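You operate a simulated robot arm through the tools that you are given. There is no shell and no other tool. Be economical: measure what you need, move in short steps, check, and stop when the job is done.

Carry out the task below with a simulated robot arm. There is one attempt and no reset: what you move stays moved.

Task
Rinse the two salty nuts in the wire basket until they are clean.
Fine: put both in first; lower it with the blue knob by the tub, raise it again and leave them in it. Where these are worked on the way, their far stop is far enough and under half their travel is too little: blue knob by the tub.

Only the result counts: the job must be done as asked and must still hold three seconds after the hand-in. Knocking over, shifting, dropping, spilling or breaking anything else fails it.

Robot
A 7-joint arm with a two-finger parallel gripper, fixed in place. Base frame: the origin is at the foot of the arm, x ahead of it, y to its left, z up; the work surface is at about z = 0. Units: mm, rad, N and s.
With the tool pointing down near the work surface it reaches from about 240 to 620 mm from the base axis. Its first joint turns from -1.152 to 1.152 rad. Payload 2.6 kg.
The tool frame sits at the grasp point between the pads (the TCP): z along the fingers, y along the line on which they close. The tips reach 30 mm beyond it. Largest opening 94 mm; finger width 28, thickness 10; the body of the gripper, 50 by 96 mm, starts 55 mm behind the TCP.
Orientation is that of the tool frame in the base frame, as a unit quaternion [x, y, z, w]. With the fingers straight down and closing along the base's y, the tool's x points along the base's -x, its y along +y and its z along -z.

Tools
- The arm moves only by the tool arm_command. Its argument "deltas" is one flat list of numbers, 7 for each row, row after row: the shift along the base's x, y, z in mm, then the turn, a rotation vector about the base's x, y, z in rad, then the gripper command, from -1 (fully open) to 1 (shut), values between in proportion. In form: [x, y, z, ax, ay, az, grip, x, y, z, ax, ay, az, grip, ...]. A call has 1 to 12 rows; each row is the pose to reach, as a shift and turn from the pose commanded when the call began. Rows are played at 5 a second. More than 50 mm and 0.15 rad between two rows, or a gripper value outside its range, and nothing of the call is played. Where a pose cannot be reached the arm comes as near as it can. A force on the tool above 40 N (or 10 N above the force at the start of the call, whichever is more), or a blocked arm, ends the call early, and 0.2 s more pass. Each finger travels about 72 mm/s and halts on what it meets, pressing with about 33 N; the grip force reading is that of the motor and also rises with nothing between the fingers. The clock runs only during rows and for 0.2 s after the last one: add rows that repeat a pose to give the fingers time. The reply holds the time, the measured pose of the TCP, the force on the tool along the base axes, the opening and the grip force, in the units named above and with some noise, with the torque about the TCP (base axes, N m) and any sound that the robot's microphone picked up.
- Cameras (640 x 400 px; columns grow to the right, rows downward): "scene" is fixed at [42.9, 437.1, 566.9]; the picture's right is [-0.71, -0.71, 0.00], its down [-0.38, 0.39, -0.84] and it looks along [0.59, -0.59, -0.54] (base axes); focal length 312 px, centre (320, 200). "wrist" rides on the gripper at [76, 14, -102] in the tool frame; the picture's right is [-0.18, 0.98, 0.00], its down [-0.75, -0.14, -0.64] and it looks along [-0.63, -0.12, 0.77] (tool axes); focal length 243 px, centre (320, 200).
- camera(camera): a new picture of that camera. The clock stands still meanwhile.
- pixel_to_xyz(camera, pixels): there is no depth. For up to 12 entries [column, row, z] of the newest picture of that camera ("zoom" is the newest enlarged one), the place [x, y] in the base frame at which the ray of that pixel passes the height z, good to about 3 mm. The clock stands still meanwhile.
- close_up(camera, box): a new picture of the part [left, top, right, bottom] of that camera's present view, enlarged. The clock stands still meanwhile.
- sign_off(): hands the job in; it is judged then, once.

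Go step by step. Measure first, check grasps and placings, and put right what went wrong. The budget is 80 turns and 34 pictures, counting those below and the enlarged ones. Unless the task says otherwise, let go and move clear before handing in, and close with one line.

The tools are called by a JSON object that holds its "api" and its "payload". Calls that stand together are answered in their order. arm_command: Moves the arm, as the interface text tells. Its arguments: {"type":"object","properties":{"deltas":{"type":"array","items":{"type":"number"}}},"required":["deltas"]} The other tools are called the same way: camera (camera) takes a picture; pixel_to_xyz (camera, pixels) gives the place at which the rays of pixels pass given heights; close_up (camera, box) takes an enlarged picture of a part of a camera's view; sign_off () hands the job in.

At the start:

```text
clock: 0.0
ee_pos: [425.7, 7.3, 351.8]
tcp_rot: [-0.001, 1.0, -0.001, 0.0]
force: [0.4, -0.3, -0.4]
moment: [0.03, 0.0, 0.01]
grip_width: 94.0
grip_force: 0.1
```

scene: 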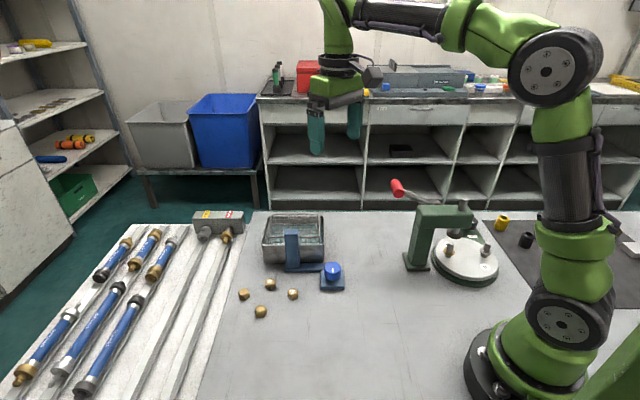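
wrist: 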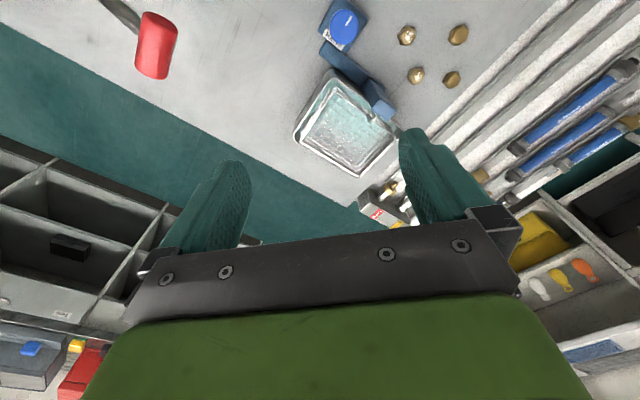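

The pictures show a tub near (295,240), a blue knob near (333,270) and four nuts near (244,294), (270,285), (293,294), (261,311). I will enlarge them to see which nuts are salty.

{"api": "close_up", "payload": {"camera": "scene", "box": [225, 200, 365, 325]}}

{"api": "close_up", "payload": {"camera": "wrist", "box": [290, 0, 490, 190]}}

{"api": "pixel_to_xyz", "payload": {"camera": "scene", "pixels": [[244, 294, 8], [270, 285, 8], [293, 294, 8], [261, 311, 8], [333, 268, 30], [333, 287, 0], [264, 262, 0], [325, 262, 0], [268, 216, 50], [323, 216, 50]]}}

{"api": "pixel_to_xyz", "payload": {"camera": "wrist", "pixels": [[407, 34, 10], [458, 34, 10], [416, 75, 10], [451, 79, 10], [341, 28, 30], [347, 122, 20], [380, 100, 60]]}}

```text
3.20 times, centred on (295, 262) of scene
```

zoom: 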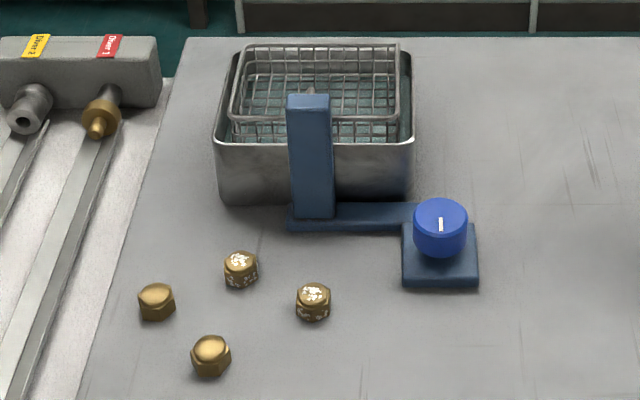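

```text
2.11 times, centred on (390, 95) of wrist
```

zoom: 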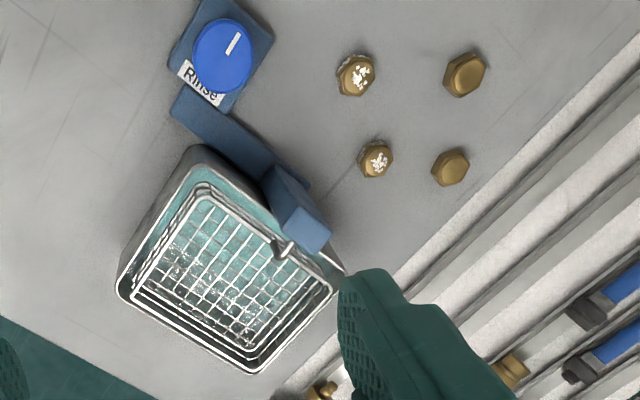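

```text
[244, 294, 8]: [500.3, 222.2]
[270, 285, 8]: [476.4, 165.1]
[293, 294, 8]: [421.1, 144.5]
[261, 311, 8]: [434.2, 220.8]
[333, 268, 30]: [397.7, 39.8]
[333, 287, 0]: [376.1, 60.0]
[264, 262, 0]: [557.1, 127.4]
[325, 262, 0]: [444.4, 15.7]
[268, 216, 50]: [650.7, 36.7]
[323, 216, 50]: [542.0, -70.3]
```

```text
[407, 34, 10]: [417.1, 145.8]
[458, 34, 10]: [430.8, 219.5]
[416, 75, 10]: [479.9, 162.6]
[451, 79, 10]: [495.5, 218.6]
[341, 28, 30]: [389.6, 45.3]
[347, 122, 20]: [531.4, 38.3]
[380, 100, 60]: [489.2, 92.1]
```

The salty nuts are the two nearest the tub, at about (419,145) and (478,164), and the other two are clean. Next I triangulate the basket and tub rim.

{"api": "pixel_to_xyz", "payload": {"camera": "wrist", "pixels": [[356, 93, 50], [356, 93, 80], [394, 143, 50], [394, 143, 80], [369, 173, 50], [369, 173, 80], [328, 145, 50], [328, 145, 80], [347, 122, 30], [379, 122, 70]]}}

{"api": "pixel_to_xyz", "payload": {"camera": "scene", "pixels": [[270.6, 214.2, 50], [270.6, 214.2, 80], [319, 213.6, 50], [319, 213.6, 80], [319.4, 236.4, 50], [319.4, 236.4, 80], [267.5, 236.4, 50], [267.5, 236.4, 80], [262, 243, 50], [324, 244, 50]]}}

{"api": "close_up", "payload": {"camera": "wrist", "box": [310, 0, 390, 60]}}

```text
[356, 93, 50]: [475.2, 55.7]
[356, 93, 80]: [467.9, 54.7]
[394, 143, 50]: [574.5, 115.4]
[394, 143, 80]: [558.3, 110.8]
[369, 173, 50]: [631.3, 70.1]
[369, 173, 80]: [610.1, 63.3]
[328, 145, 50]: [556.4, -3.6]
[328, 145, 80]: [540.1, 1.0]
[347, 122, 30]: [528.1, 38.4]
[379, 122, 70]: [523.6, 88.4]
```

```text
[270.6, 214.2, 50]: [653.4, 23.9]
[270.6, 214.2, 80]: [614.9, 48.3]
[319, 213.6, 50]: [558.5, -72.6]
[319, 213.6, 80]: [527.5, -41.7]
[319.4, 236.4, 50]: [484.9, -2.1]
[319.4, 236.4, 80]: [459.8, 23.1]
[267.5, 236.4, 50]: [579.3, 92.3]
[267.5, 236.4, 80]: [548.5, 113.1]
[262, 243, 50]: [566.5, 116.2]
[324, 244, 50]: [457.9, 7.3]
```

```text
6.67 times, centred on (350, 30) of wrist
```

zoom: 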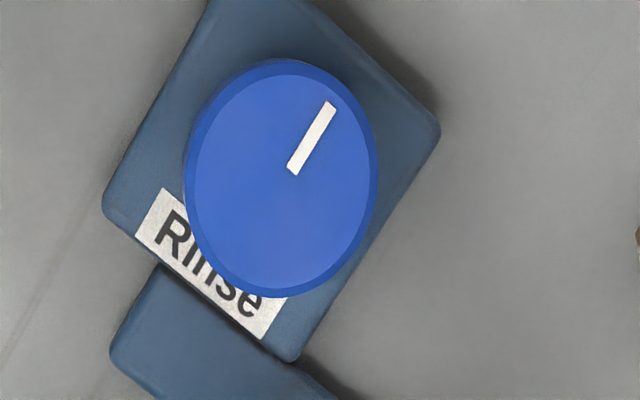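

The knob pointer points away from the "Rinse" label. I'll move over the first salty nut at about (419,145) and look from there, with the tub also in view.

{"api": "arm_command", "payload": {"deltas": [0, 40, -30, 0, 0, 0, -1, 0, 80, -60, 0, 0, 0, -1, 0, 115, -90, 0, 0, 0, -0.5, -3, 138, -130, 0, 0, 0, -0.2, -7, 138, -175, 0, 0, 0, -0.1, -7, 138, -220, 0, 0, 0, -0.1, -7, 138, -220, 0, 0, 0, -0.1]}}

{"api": "camera", "payload": {"camera": "wrist"}}

```text
clock: 1.6
ee_pos: [419.0, 146.5, 130.1]
tcp_rot: [0.0, 1.0, 0.001, 0.0]
force: [-0.2, -0.1, 0.0]
moment: [-0.02, -0.02, 0.01]
grip_width: 51.5
grip_force: 0.0
```

```text
28 pictures are left
```

wrist: 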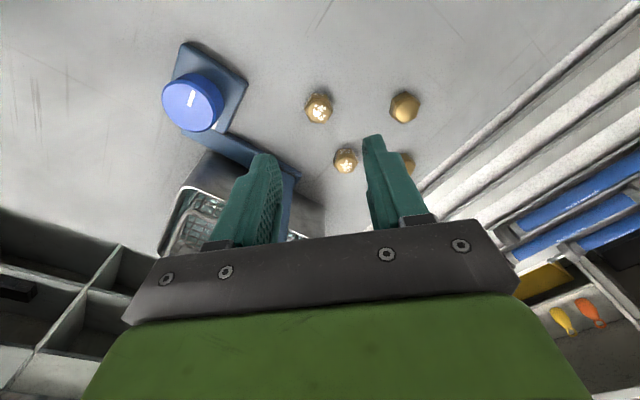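

Nut 1 shows at (319,107) and nut 2 at (345,160). I measure both, and the knob.

{"api": "pixel_to_xyz", "payload": {"camera": "wrist", "pixels": [[319, 107, 12], [345, 160, 12], [318, 106, 18], [190, 92, 40], [193, 107, 30]]}}

{"api": "close_up", "payload": {"camera": "wrist", "box": [150, 40, 430, 215]}}

```text
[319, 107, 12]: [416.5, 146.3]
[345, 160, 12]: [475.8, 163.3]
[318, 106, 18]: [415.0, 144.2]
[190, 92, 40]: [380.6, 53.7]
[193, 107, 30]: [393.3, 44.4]
```

```text
2.29 times, centred on (290, 128) of wrist
```

zoom: 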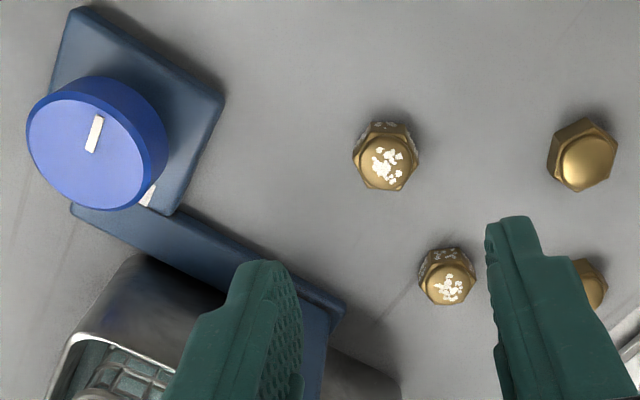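

Nut 1 is at about (417,145), so I descend until the tips are near 6 mm and close on it.

{"api": "arm_command", "payload": {"deltas": [-2, -1, -40, 0, 0, 0, -0.1, -2, -1, -75, 0, 0, 0, -0.1, -2, -1, -94, 0, 0, 0, -0.1, -2, -1, -94, 0, 0, 0, 1, -2, -1, -94, 0, 0, 0, 1, -2, -1, -94, 0, 0, 0, 1, -2, -1, -94, 0, 0, 0, 1]}}

```text
clock: 3.2
ee_pos: [417.7, 144.8, 36.7]
tcp_rot: [0.001, 1.0, 0.0, 0.0]
force: [-0.5, 1.2, -0.4]
moment: [-0.02, 0.01, 0.01]
grip_width: 24.2
grip_force: 33.2
```

The fingers stopped at 24.2 mm, so they hold the nut. I lift it and move to where the wrist camera can see the basket.

{"api": "arm_command", "payload": {"deltas": [0, 0, 40, 0, 0, 0, 1, 0, 0, 85, 0, 0, 0, 1, 0, 0, 130, 0, 0, 0, 1, 0, 0, 175, 0, 0, 0, 1, 0, -20, 215, 0, 0, 0, 1, 0, -55, 250, 0, 0, 0, 1, 0, -85, 260, 0, 0, 0, 1, 0, -85, 260, 0, 0, 0, 1]}}

{"api": "camera", "payload": {"camera": "wrist"}}

```text
clock: 5.0
ee_pos: [418.3, 60.3, 297.9]
tcp_rot: [-0.001, 1.0, 0.0, -0.001]
force: [0.1, 0.2, -0.7]
moment: [0.01, 0.0, -0.01]
grip_width: 22.4
grip_force: 33.0
```

```text
26 pictures are left
```

wrist: 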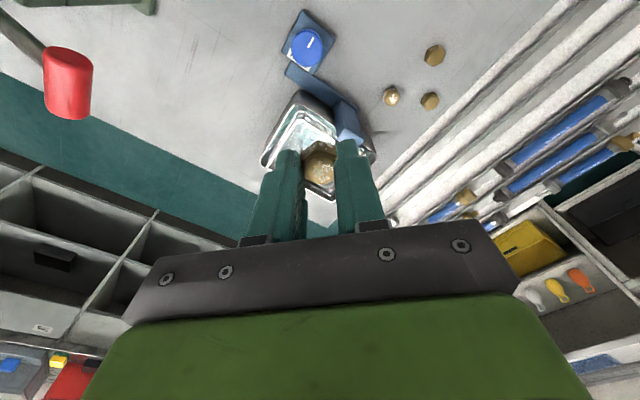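

The nut is still held (22 mm). From the first pictures I work out the basket rim at z≈80 with corners (457,23), (548,112), (614,46), (526,-42), centred at (536,35). I hover over its far-left half and check.

{"api": "arm_command", "payload": {"deltas": [45, 0, -10, 0, 0, 0, 1, 90, -2, -30, 0, 0, 0, 1, 130, -4, -60, 0, 0, 0, 1, 139, -4, -105, 0, 0, 0, 1, 139, -4, -150, 0, 0, 0, 1, 139, -4, -150, 0, 0, 0, 1]}}

{"api": "close_up", "payload": {"camera": "scene", "box": [225, 160, 365, 285]}}

```text
clock: 6.4
ee_pos: [556.8, 56.2, 145.7]
tcp_rot: [0.0, 1.0, -0.001, 0.0]
force: [-0.3, 0.6, -0.4]
moment: [-0.02, 0.0, -0.04]
grip_width: 22.1
grip_force: 33.3
```

```text
3.20 times, centred on (295, 222) of scene
```

zoom: 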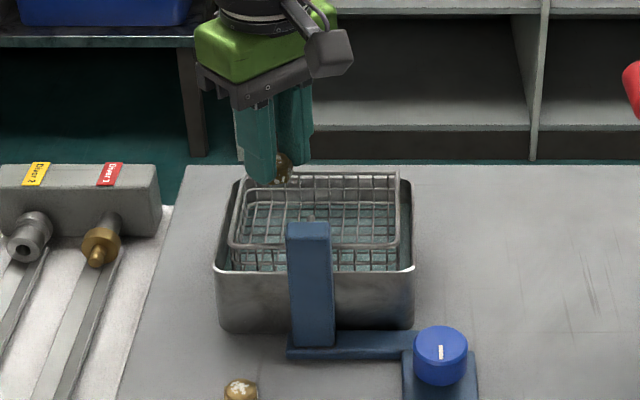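

The nut hangs over the basket's left-back part, and the floor mesh looks about 30 mm below the rim. I lower to TCP z≈95, release with a narrow opening and rise.

{"api": "arm_command", "payload": {"deltas": [-1, -2, -25, 0, 0, 0, 1, -1, -2, -45, 0, 0, 0, 1, -1, -2, -51, 0, 0, 0, 1, -1, -2, -51, 0, 0, 0, 1]}}

{"api": "close_up", "payload": {"camera": "scene", "box": [225, 160, 365, 285]}}

```text
clock: 7.4
ee_pos: [556.1, 54.8, 94.8]
tcp_rot: [0.0, 1.0, 0.0, 0.0]
force: [-0.2, -0.3, -0.2]
moment: [-0.02, -0.01, -0.03]
grip_width: 22.2
grip_force: 33.6
```

```text
3.20 times, centred on (295, 222) of scene
```

zoom: 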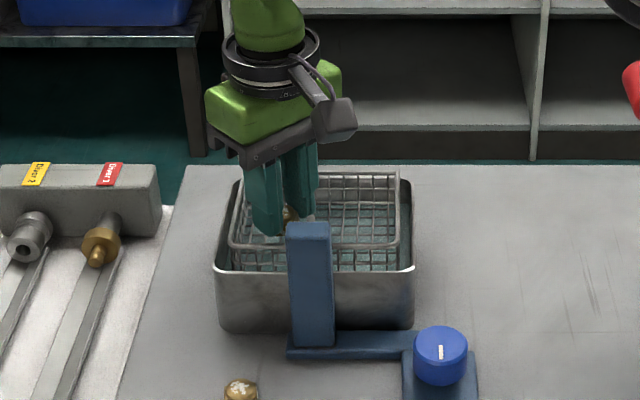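

There is no contact and the fingers are inside the rim. I lower 6 mm more, release and rise, then move back toward nut 2.

{"api": "arm_command", "payload": {"deltas": [0, 0, -6, 0, 0, 0, 1, 0, 0, -6, 0, 0, 0, 0.25, 0, 0, -6, 0, 0, 0, 0.15, 0, 0, -6, 0, 0, 0, 0.15, 0, 0, 30, 0, 0, 0, 0.15, 0, 0, 75, 0, 0, 0, 0.1, 0, 0, 115, 0, 0, 0, -0.1, -45, 15, 125, 0, 0, 0, -0.1, -78, 55, 125, 0, 0, 0, -0.1, -79, 100, 105, 0, 0, 0, -0.1, -80, 109, 60, 0, 0, 0, -0.1, -80, 109, 40, 0, 0, 0, -0.1]}}

{"api": "camera", "payload": {"camera": "wrist"}}

{"api": "close_up", "payload": {"camera": "scene", "box": [225, 180, 365, 305]}}

```text
refused: row 9 steps farther than a row can; nothing moved
```

```text
23 pictures are left
```

wrist: 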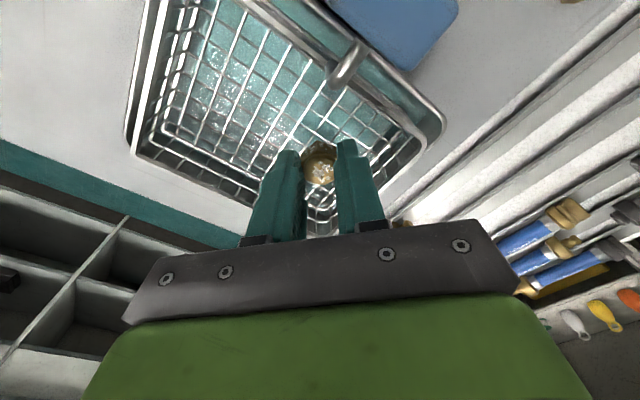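

```text
3.20 times, centred on (295, 242) of scene
```

zoom: 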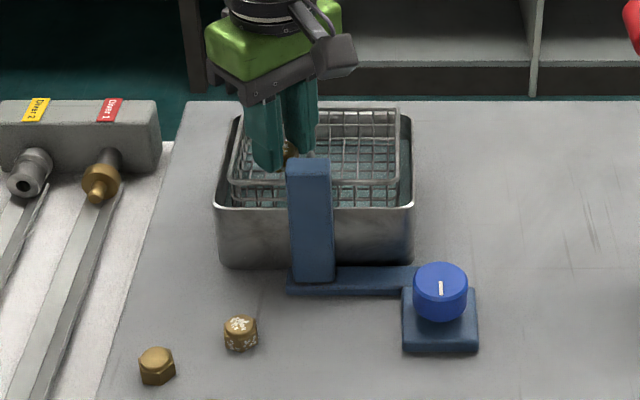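

The call was refused because one step was too large. The wrist view shows the nut at (320,160) over the mesh, so I redo the release with smaller steps.

{"api": "arm_command", "payload": {"deltas": [0, 0, -6, 0, 0, 0, 1, 0, 0, -6, 0, 0, 0, 0.25, 0, 0, -6, 0, 0, 0, 0.15, 0, 0, -6, 0, 0, 0, 0.15, 0, 0, 30, 0, 0, 0, 0.15, 0, 0, 70, 0, 0, 0, 0.1, 0, 0, 110, 0, 0, 0, -0.1, -35, 15, 125, 0, 0, 0, -0.1, -60, 45, 125, 0, 0, 0, -0.1, -77, 85, 115, 0, 0, 0, -0.1, -80, 109, 80, 0, 0, 0, -0.1, -80, 109, 40, 0, 0, 0, -0.1]}}

{"api": "camera", "payload": {"camera": "wrist"}}

{"api": "close_up", "payload": {"camera": "scene", "box": [225, 180, 365, 305]}}

```text
clock: 10.0
ee_pos: [475.3, 164.0, 135.7]
tcp_rot: [0.0, 1.0, 0.0, 0.0]
force: [0.5, 0.4, -0.2]
moment: [0.0, 0.0, 0.0]
grip_width: 51.6
grip_force: 0.1
```

```text
21 pictures are left
```

wrist: 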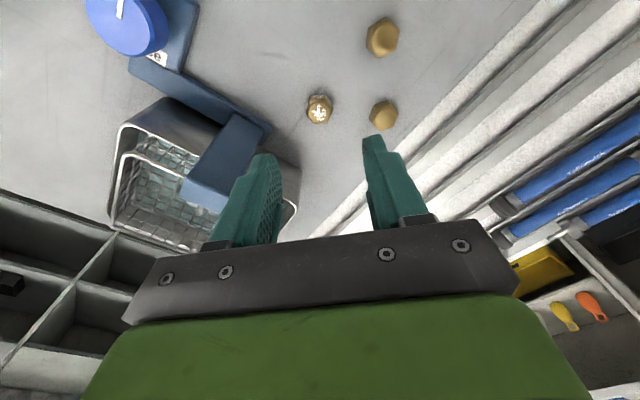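

```text
3.20 times, centred on (295, 242) of scene
```

zoom: 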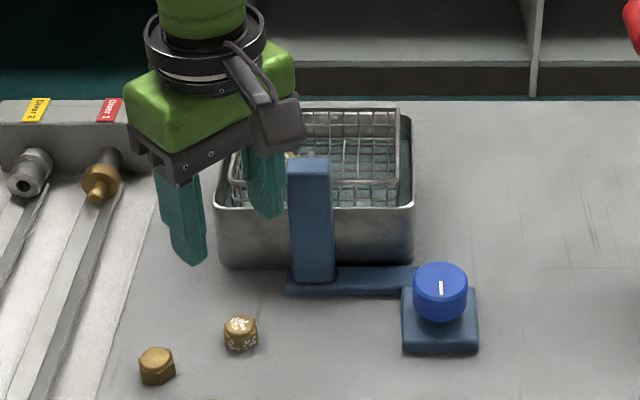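

Nut 2 is centred at (319,109). I descend with a narrower opening so as to clear the clean nut beside it, and grasp.

{"api": "arm_command", "payload": {"deltas": [1, 0, -40, 0, 0, 0, 0.05, 1, 0, -75, 0, 0, 0, 0.05, 1, 0, -99, 0, 0, 0, 0.05, 1, 0, -99, 0, 0, 0, 1, 1, 0, -99, 0, 0, 0, 1, 1, 0, -99, 0, 0, 0, 1, 1, 0, -60, 0, 0, 0, 1, 1, 0, -20, 0, 0, 0, 1, 1, 0, 25, 0, 0, 0, 1, 1, 0, 40, 0, 0, 0, 1, 1, 0, 40, 0, 0, 0, 1]}}

{"api": "close_up", "payload": {"camera": "scene", "box": [225, 180, 365, 305]}}

```text
clock: 12.4
ee_pos: [477.4, 163.7, 175.7]
tcp_rot: [0.001, 1.0, 0.0, 0.0]
force: [-0.2, 0.0, -0.1]
moment: [-0.03, 0.0, 0.01]
grip_width: 25.4
grip_force: 32.9
```

```text
3.20 times, centred on (295, 242) of scene
```

zoom: 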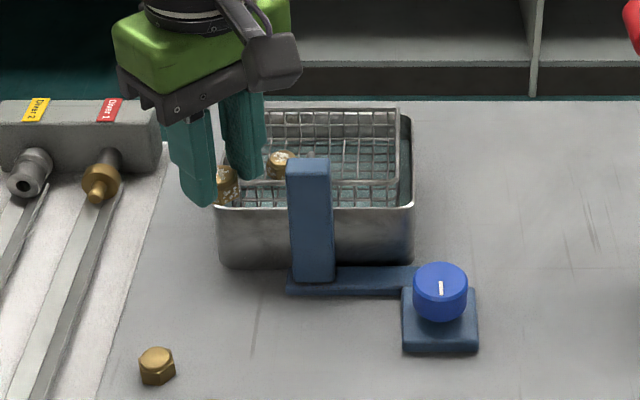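

Nut 2 is held at 25 mm, and nut 1 is in the basket at (281,163) of the zoom. I carry nut 2 to the other half, turning 45° so the fingers open across the basket's width.

{"api": "arm_command", "payload": {"deltas": [2, -25, 0, 0, 0, 0.13, 1, 8, -55, 0, 0, 0, 0.26, 1, 15, -85, 0, 0, 0, 0.39, 1, 25, -115, 0, 0, 0, 0.52, 1, 33, -140, 0, 0, 0, 0.65, 1, 38, -150, 0, 0, 0, 0.785, 1, 38, -150, -40, 0, 0, 0.785, 1, 38, -150, -75, 0, 0, 0.785, 1, 38, -150, -75, 0, 0, 0.785, 1]}}

{"api": "close_up", "payload": {"camera": "scene", "box": [225, 160, 365, 285]}}

```text
clock: 14.4
ee_pos: [515.2, 14.2, 101.6]
tcp_rot: [-0.383, 0.924, 0.001, 0.0]
force: [0.1, 0.8, -0.5]
moment: [0.02, 0.02, -0.04]
grip_width: 25.3
grip_force: 32.8
```

```text
3.20 times, centred on (295, 222) of scene
```

zoom: 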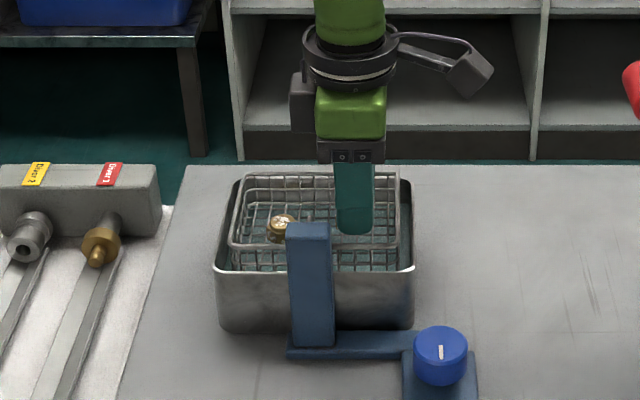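

The fingers are well inside the right half of the basket. I lower 13 mm, release, rise and move over toward the knob.

{"api": "arm_command", "payload": {"deltas": [0, 0, -13, 0, 0, 0, 1, 0, 0, -13, 0, 0, 0, 0.25, 0, 0, -13, 0, 0, 0, 0.15, 0, 0, -13, 0, 0, 0, 0.15, 0, 0, 25, 0, 0, 0, 0.15, 0, 0, 65, 0, 0, 0, 0.1, 0, 0, 100, 0, 0, 0, 0, -35, 5, 120, 0, 0, 0, 0, -75, 15, 120, 0, 0, 0, -0.2, -110, 25, 120, 0, 0, 0, -0.2, -122, 29, 100, 0, 0, 0, -0.2, -122, 29, 80, 0, 0, 0, -0.2]}}

{"api": "camera", "payload": {"camera": "wrist"}}

{"api": "close_up", "payload": {"camera": "scene", "box": [225, 180, 365, 305]}}

```text
clock: 17.0
ee_pos: [392.7, 43.1, 179.5]
tcp_rot: [-0.382, 0.924, 0.0, 0.0]
force: [0.3, 0.0, -0.8]
moment: [0.02, 0.01, 0.01]
grip_width: 56.5
grip_force: 0.1
```

```text
17 pictures are left
```

wrist: 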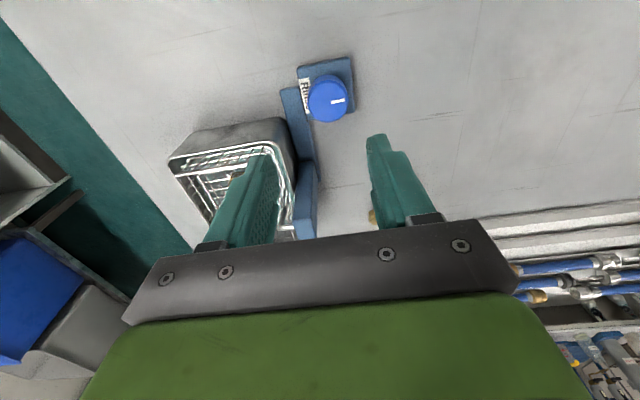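

```text
3.20 times, centred on (295, 242) of scene
```

zoom: 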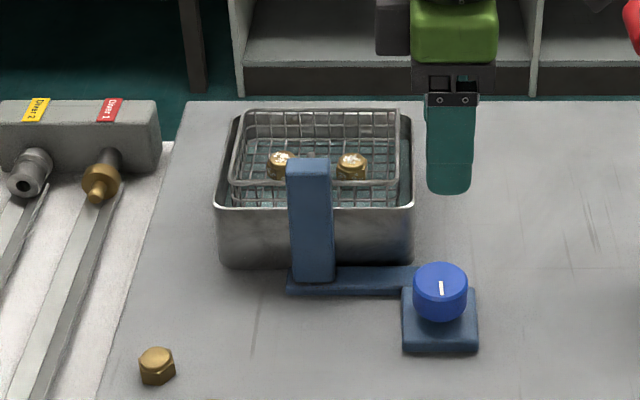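

Both nuts lie in the basket at (281,163) and (352,166) of the zoom. Now I locate the knob top from both cameras.

{"api": "pixel_to_xyz", "payload": {"camera": "scene", "pixels": [[332.8, 267.5, 20], [332.8, 267.5, 30], [332.8, 267.5, 40]]}}

{"api": "pixel_to_xyz", "payload": {"camera": "wrist", "pixels": [[329, 99, 20], [329, 99, 30], [329, 99, 40], [310, 99, 30], [348, 99, 30]]}}

{"api": "close_up", "payload": {"camera": "wrist", "box": [280, 50, 376, 125]}}

```text
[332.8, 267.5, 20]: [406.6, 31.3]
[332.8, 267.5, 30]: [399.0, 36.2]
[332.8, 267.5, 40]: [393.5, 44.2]
```

```text
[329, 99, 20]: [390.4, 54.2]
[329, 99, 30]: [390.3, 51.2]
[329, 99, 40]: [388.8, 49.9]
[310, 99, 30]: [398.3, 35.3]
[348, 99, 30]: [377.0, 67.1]
```

```text
5.33 times, centred on (328, 88) of wrist
```

zoom: 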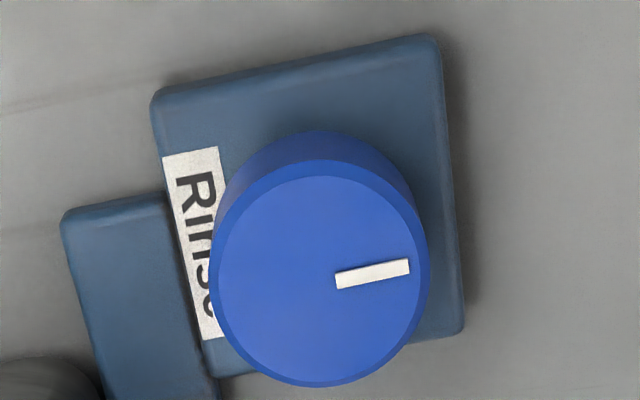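

Both views agree on the knob top at about (390,47), z≈43, roughly 38 mm across. I descend with the tips to about z 22 and close on it.

{"api": "arm_command", "payload": {"deltas": [-2, 4, -40, 0, 0, 0, -0.25, -2, 4, -80, 0, 0, 0, -0.25, -2, 4, -110, 0, 0, 0, -0.25, -2, 4, -126, 0, 0, 0, -0.25, -2, 4, -126, 0, 0, 0, -0.25]}}

{"api": "close_up", "payload": {"camera": "scene", "box": [255, 190, 395, 315]}}

{"api": "camera", "payload": {"camera": "wrist"}}

```text
clock: 18.2
ee_pos: [390.3, 48.4, 54.2]
tcp_rot: [-0.383, 0.924, 0.0, 0.001]
force: [0.3, 0.3, -0.8]
moment: [0.01, 0.0, -0.01]
grip_width: 58.7
grip_force: 0.0
```

```text
3.20 times, centred on (325, 252) of scene
```

zoom: 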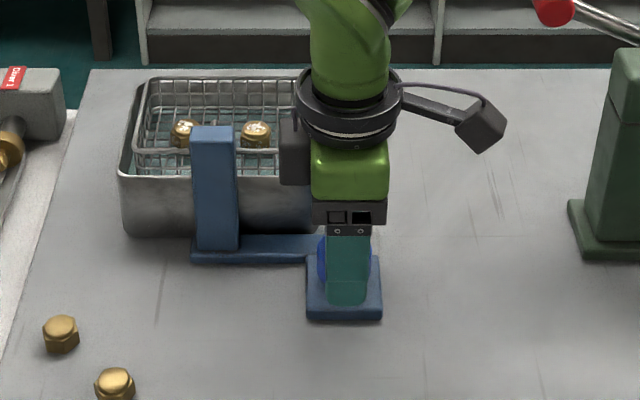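

```text
13 pictures are left
```

wrist: 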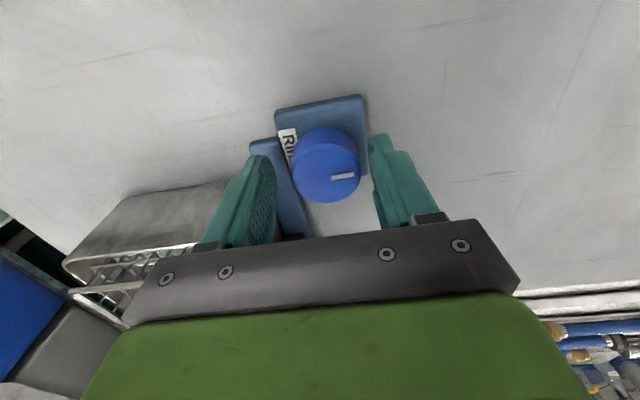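

The knob sits between the fingers. I check its centring with the top at (327,168).

{"api": "pixel_to_xyz", "payload": {"camera": "wrist", "pixels": [[326, 169, 40], [326, 169, 45], [293, 169, 40], [361, 169, 40]]}}

```text
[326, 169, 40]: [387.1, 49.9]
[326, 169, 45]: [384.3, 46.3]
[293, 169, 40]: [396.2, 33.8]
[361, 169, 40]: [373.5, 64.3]
```

The knob centre is about (387,49). I shift slightly and close.

{"api": "arm_command", "payload": {"deltas": [-3, 1, -2, 0, 0, 0, -0.25, -3, 1, -2, 0, 0, 0, 1, -3, 1, -2, 0, 0, 0, 1, -3, 1, -2, 0, 0, 0, 1, -3, 1, -2, 0, 0, 0, 1]}}

```text
clock: 19.4
ee_pos: [386.9, 48.7, 52.3]
tcp_rot: [-0.382, 0.924, 0.001, 0.0]
force: [-6.4, 3.7, 1.0]
moment: [-0.3, -0.39, 0.06]
grip_width: 39.6
grip_force: 45.1
```

The fingers closed at 39.6 mm on the knob. I try a small clockwise turn (seen from above) and watch the torque.

{"api": "arm_command", "payload": {"deltas": [-1, 1, 0, 0, 0, -0.1, 1, -1, 1, 0, 0, 0, -0.2, 1, -1, 1, 0, 0, 0, -0.3, 1, -1, 1, 0, 0, 0, -0.3, 1]}}

{"api": "camera", "payload": {"camera": "wrist"}}

```text
clock: 20.4
ee_pos: [386.9, 47.9, 52.4]
tcp_rot: [-0.24, 0.971, 0.0, 0.0]
force: [0.8, -1.2, -5.0]
moment: [-0.1, -0.17, 0.95]
grip_width: 39.1
grip_force: 44.8
```

```text
12 pictures are left
```

wrist: 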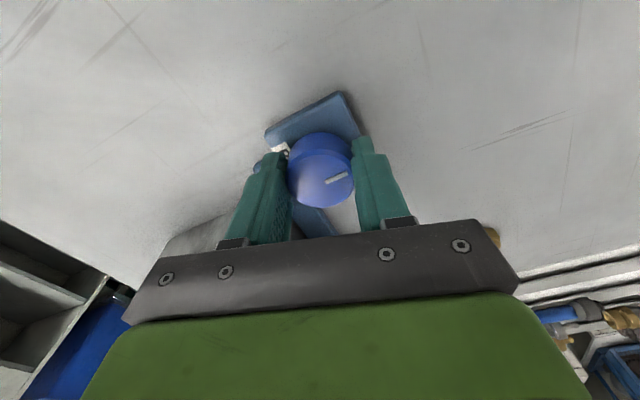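

The pointer stayed fixed to the plate while the torque reached 0.95 N m, so that side is the stop and the fingers slipped. I turn counter-clockwise instead.

{"api": "arm_command", "payload": {"deltas": [0, 0, 0, 0, 0, 0.13, 1, 0, 0, 0, 0, 0, 0.26, 1, 0, 0, 0, 0, 0, 0.39, 1, 0, 0, 0, 0, 0, 0.52, 1, 0, 0, 0, 0, 0, 0.6, 1, 0, 0, 0, 0, 0, 0.6, 1]}}

{"api": "camera", "payload": {"camera": "wrist"}}

{"api": "close_up", "payload": {"camera": "scene", "box": [255, 190, 395, 315]}}

```text
clock: 21.8
ee_pos: [386.9, 46.4, 53.5]
tcp_rot: [-0.517, 0.856, -0.001, 0.0]
force: [22.0, -5.6, -25.4]
moment: [0.15, 0.12, 0.06]
grip_width: 39.4
grip_force: 45.1
```

```text
11 pictures are left
```

wrist: 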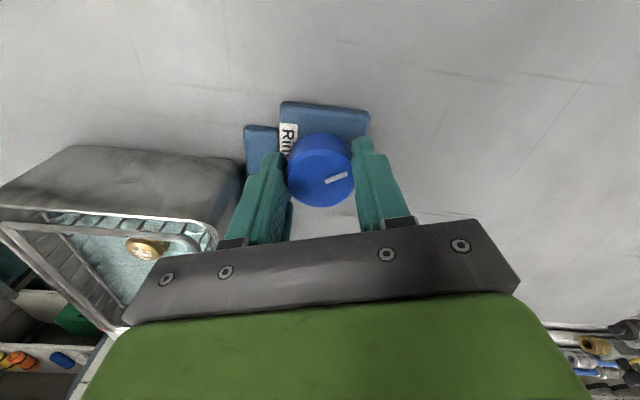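

```text
3.20 times, centred on (325, 252) of scene
```

zoom: 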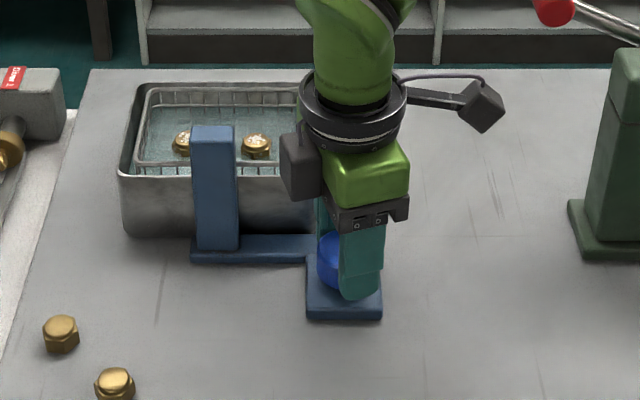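

The knob now follows the gripper and the basket is sinking, but there is side force of (22,-6,-25) N. I ease the position slightly and keep turning.

{"api": "arm_command", "payload": {"deltas": [2, -1, -1, 0, 0, 0, 1, 2, -1, -1, 0, 0, 0.1, 1, 2, -1, -1, 0, 0, 0.2, 1, 2, -1, -1, 0, 0, 0.3, 1, 2, -1, -1, 0, 0, 0.4, 1, 2, -1, -1, 0, 0, 0.4, 1]}}

```text
clock: 23.2
ee_pos: [388.8, 46.9, 53.1]
tcp_rot: [-0.677, 0.736, -0.001, 0.001]
force: [-13.3, -5.7, 28.5]
moment: [0.23, 0.38, 0.12]
grip_width: 39.4
grip_force: 45.3
```

The turn goes on freely, with torque about z at only 0.12. I trim the offsets and continue to the stop.

{"api": "arm_command", "payload": {"deltas": [-0.7, -0.3, 0.5, 0, 0, 0, 1, -0.7, -0.3, 0.5, 0, 0, 0.12, 1, -0.7, -0.3, 0.5, 0, 0, 0.24, 1, -0.7, -0.3, 0.5, 0, 0, 0.36, 1, -0.7, -0.3, 0.5, 0, 0, 0.48, 1, -0.7, -0.3, 0.5, 0, 0, 0.48, 1]}}

{"api": "close_up", "payload": {"camera": "scene", "box": [235, 190, 375, 315]}}

```text
clock: 24.6
ee_pos: [388.8, 47.7, 51.8]
tcp_rot: [0.833, -0.554, 0.002, -0.002]
force: [23.0, 8.7, -8.5]
moment: [1.06, 0.54, 0.02]
grip_width: 39.2
grip_force: 45.2
```

```text
3.20 times, centred on (305, 252) of scene
```

zoom: 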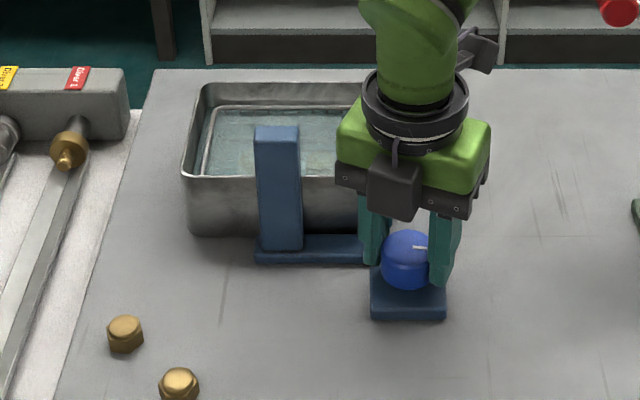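

The basket rim is down in the water and the pointer has turned about 85°. There is no end-stop torque yet, so I continue.

{"api": "arm_command", "payload": {"deltas": [0.5, 0, -0.2, 0, 0, 0, 1, 0.5, 0, -0.2, 0, 0, 0.12, 1, 0.5, 0, -0.2, 0, 0, 0.24, 1, 0.5, 0, -0.2, 0, 0, 0.36, 1, 0.5, 0, -0.2, 0, 0, 0.36, 1]}}

{"api": "close_up", "payload": {"camera": "scene", "box": [235, 190, 375, 315]}}

```text
clock: 25.8
ee_pos: [392.2, 47.2, 53.2]
tcp_rot: [0.918, -0.396, 0.004, -0.003]
force: [25.2, 8.4, -6.3]
moment: [-0.24, 0.1, -0.72]
grip_width: 39.7
grip_force: 44.2
```

```text
3.20 times, centred on (305, 252) of scene
```

zoom: 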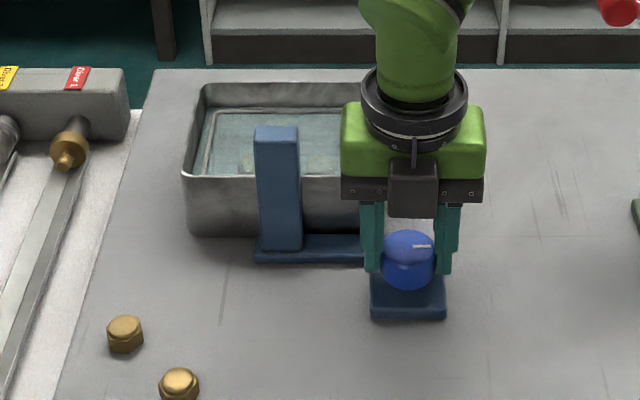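

The torque of -0.72 N m shows the far stop, and the basket is fully lowered. I hold for a second, then begin turning back.

{"api": "arm_command", "payload": {"deltas": [0, 0, 0, 0, 0, 0, 1, 0, 0, 0, 0, 0, 0, 1, 0, 0, 0, 0, 0, 0, 1, 0, 0, 0, 0, 0, 0, 1, 0, 0, 0, 0, 0, 0, 1, 0, 0, 0, 0, 0, -0.12, 1, 0, 0, 0, 0, 0, -0.24, 1, 0, 0, 0, 0, 0, -0.36, 1, 0, 0, 0, 0, 0, -0.48, 1, 0, 0, 0, 0, 0, -0.6, 1, 0, 0, 0, 0, 0, -0.6, 1]}}

```text
clock: 28.2
ee_pos: [389.4, 46.8, 53.0]
tcp_rot: [0.758, -0.653, 0.0, 0.0]
force: [5.3, -12.7, 25.6]
moment: [-0.32, 0.46, -0.06]
grip_width: 39.6
grip_force: 44.6
```

The turn back is free. I trim the offsets and continue.

{"api": "arm_command", "payload": {"deltas": [0, -0.4, 0.4, 0, 0, -0.12, 1, 0, -0.4, 0.4, 0, 0, -0.24, 1, 0, -0.4, 0.4, 0, 0, -0.36, 1, 0, -0.4, 0.4, 0, 0, -0.48, 1, 0, -0.4, 0.4, 0, 0, -0.6, 1, 0, -0.4, 0.4, 0, 0, -0.6, 1]}}

{"api": "close_up", "payload": {"camera": "scene", "box": [235, 190, 375, 315]}}

```text
clock: 29.6
ee_pos: [386.3, 46.9, 51.6]
tcp_rot: [-0.532, 0.847, 0.0, -0.002]
force: [-11.1, -14.0, 21.0]
moment: [-0.91, -0.31, -0.02]
grip_width: 39.5
grip_force: 45.4
```

```text
3.20 times, centred on (305, 252) of scene
```

zoom: 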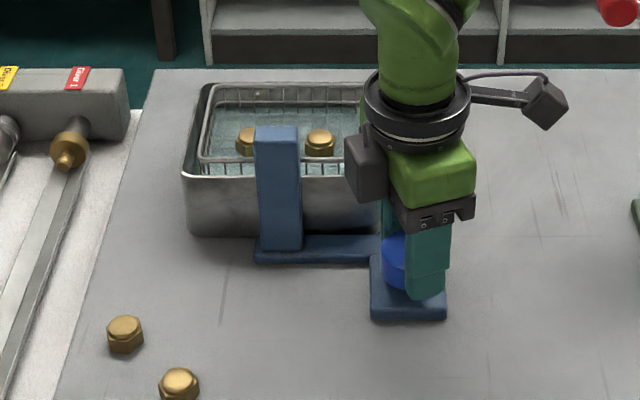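

Both nuts now look clean and the basket is rising. I continue to the starting stop.

{"api": "arm_command", "payload": {"deltas": [-0.3, -0.4, 0.4, 0, 0, -0.12, 1, -0.3, -0.4, 0.4, 0, 0, -0.24, 1, -0.3, -0.4, 0.4, 0, 0, -0.36, 1, -0.3, -0.4, 0.4, 0, 0, -0.48, 1, -0.3, -0.4, 0.4, 0, 0, -0.48, 1]}}

{"api": "close_up", "payload": {"camera": "scene", "box": [235, 190, 375, 315]}}

```text
clock: 30.8
ee_pos: [388.2, 48.0, 52.8]
tcp_rot: [-0.317, 0.948, 0.002, 0.0]
force: [-3.5, 7.2, -14.2]
moment: [-0.28, -0.01, 0.13]
grip_width: 39.5
grip_force: 45.4
```

```text
3.20 times, centred on (305, 252) of scene
```

zoom: 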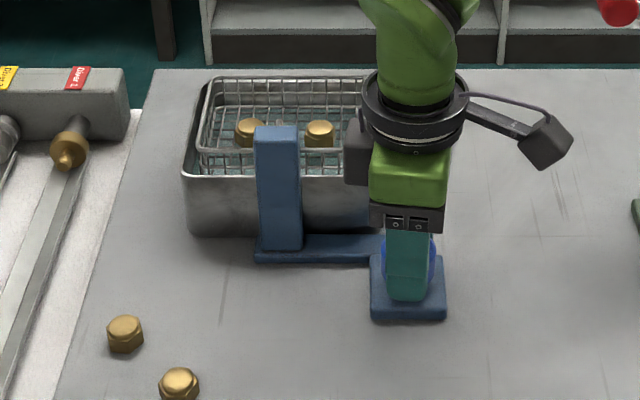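

The rim is nearly at its starting height and there is still no stop torque. I turn a little further.

{"api": "arm_command", "payload": {"deltas": [0, 0, -0.2, 0, 0, -0.1, 1, 0, 0, -0.2, 0, 0, -0.2, 1, 0, 0, -0.2, 0, 0, -0.28, 1, 0, 0, -0.2, 0, 0, -0.28, 1]}}

```text
clock: 31.8
ee_pos: [387.5, 48.7, 52.9]
tcp_rot: [-0.181, 0.983, 0.002, -0.001]
force: [-15.5, 20.1, -1.1]
moment: [-0.03, -0.02, 0.53]
grip_width: 39.4
grip_force: 44.4
```

The torque has risen to 0.53, so the stop is close. I nudge a little more, then open and lift clear.

{"api": "arm_command", "payload": {"deltas": [0, 0, 0, 0, 0, -0.08, 1, 0, 0, 0, 0, 0, -0.15, 1, 0, 0, 0, 0, 0, -0.15, 1]}}

{"api": "arm_command", "payload": {"deltas": [0, 0, 0, 0, 0, 0, 0, 0, 0, 0, 0, 0, 0, -0.25, 0, 0, 0, 0, 0, 0, -0.25, 0, 0, 30, 0, 0, 0, -0.25, 0, 0, 70, 0, 0, 0, -0.25, 0, 0, 115, 0, 0, 0, -0.25, -20, -40, 150, 0, 0, 0, -0.25, -20, -80, 160, 0, 0, 0, -0.25, -20, -80, 160, 0, 0, 0, -0.25]}}

{"api": "close_up", "payload": {"camera": "scene", "box": [225, 200, 365, 325]}}

{"api": "camera", "payload": {"camera": "wrist"}}

```text
clock: 32.6
ee_pos: [388.3, 49.0, 52.8]
tcp_rot: [-0.108, 0.994, 0.002, 0.0]
force: [-11.7, 23.4, -2.5]
moment: [0.11, -0.04, 0.24]
grip_width: 39.0
grip_force: 45.2
```

```text
refused: row 7 steps farther than a row can; nothing moved
```

```text
3.20 times, centred on (295, 262) of scene
```

zoom: 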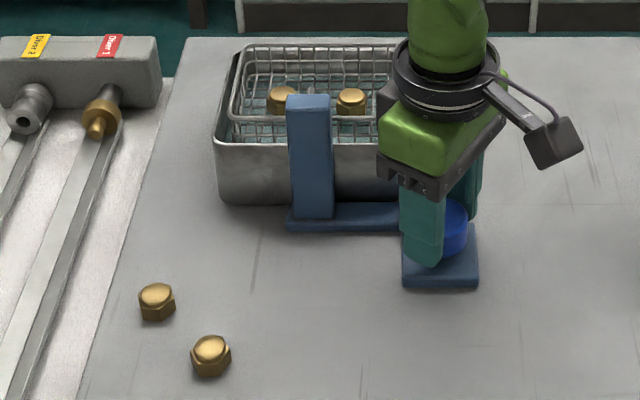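

```text
4 pictures are left
```

wrist: 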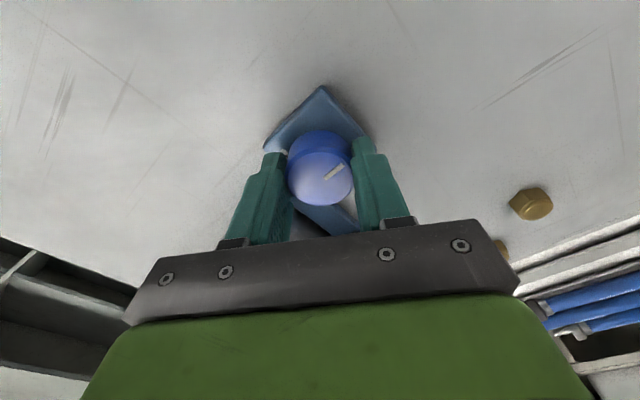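

The basket rim is back at its starting rows (47 and 118) and the knob is at its stop. I release and lift clear in smaller steps.

{"api": "arm_command", "payload": {"deltas": [0, 0, 0, 0, 0, 0, 0, 0, 0, 0, 0, 0, 0, -0.25, 0, 0, 0, 0, 0, 0, -0.25, 0, 0, 30, 0, 0, 0, -0.25, 0, 0, 70, 0, 0, 0, -0.25, 0, 0, 115, 0, 0, 0, -0.25, -10, -25, 145, 0, 0, 0, -0.25, -20, -60, 160, 0, 0, 0, -0.25, -20, -80, 160, 0, 0, 0, -0.25, -20, -80, 160, 0, 0, 0, -0.25]}}

{"api": "close_up", "payload": {"camera": "scene", "box": [225, 200, 365, 325]}}

```text
clock: 34.8
ee_pos: [368.1, -32.5, 212.1]
tcp_rot: [-0.108, 0.994, 0.0, 0.001]
force: [0.2, -0.3, 0.0]
moment: [0.03, 0.0, -0.01]
grip_width: 58.7
grip_force: 0.1
```

```text
3.20 times, centred on (295, 262) of scene
```

zoom: 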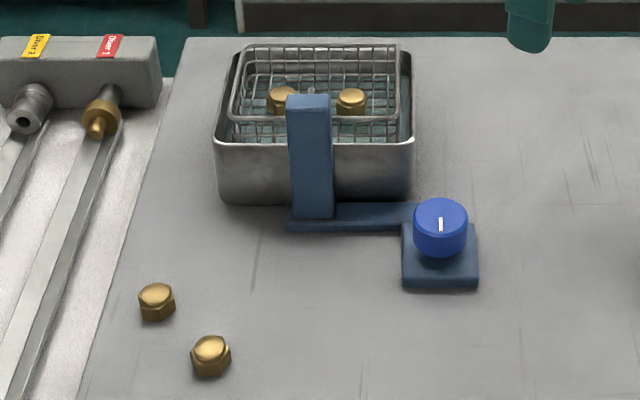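

The pointer and basket are back as at the start and both nuts look clean. One last enlargement to check for leftover salt on the left nut at (282,98).

{"api": "close_up", "payload": {"camera": "scene", "box": [270, 205, 326, 240]}}

```text
11.43 times, centred on (298, 222) of scene
```

zoom: 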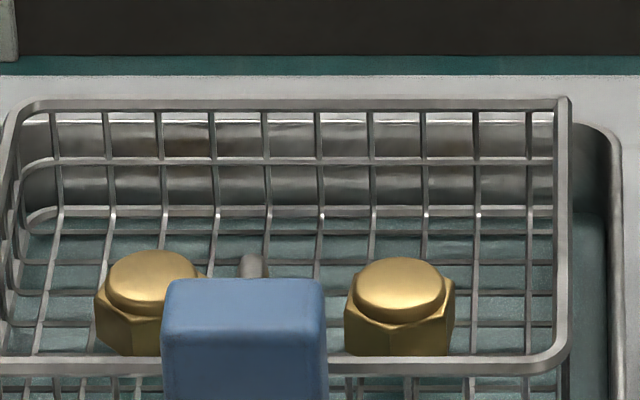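

Both nuts are clean and lie in the raised basket, and the arm is clear, so I hand in.

{"api": "sign_off", "payload": {}}

```text
The job is handed in.
```

Both salty nuts were rinsed clean in one full lowering to the blue knob's far stop; they're in the raised basket, and the job is handed in.
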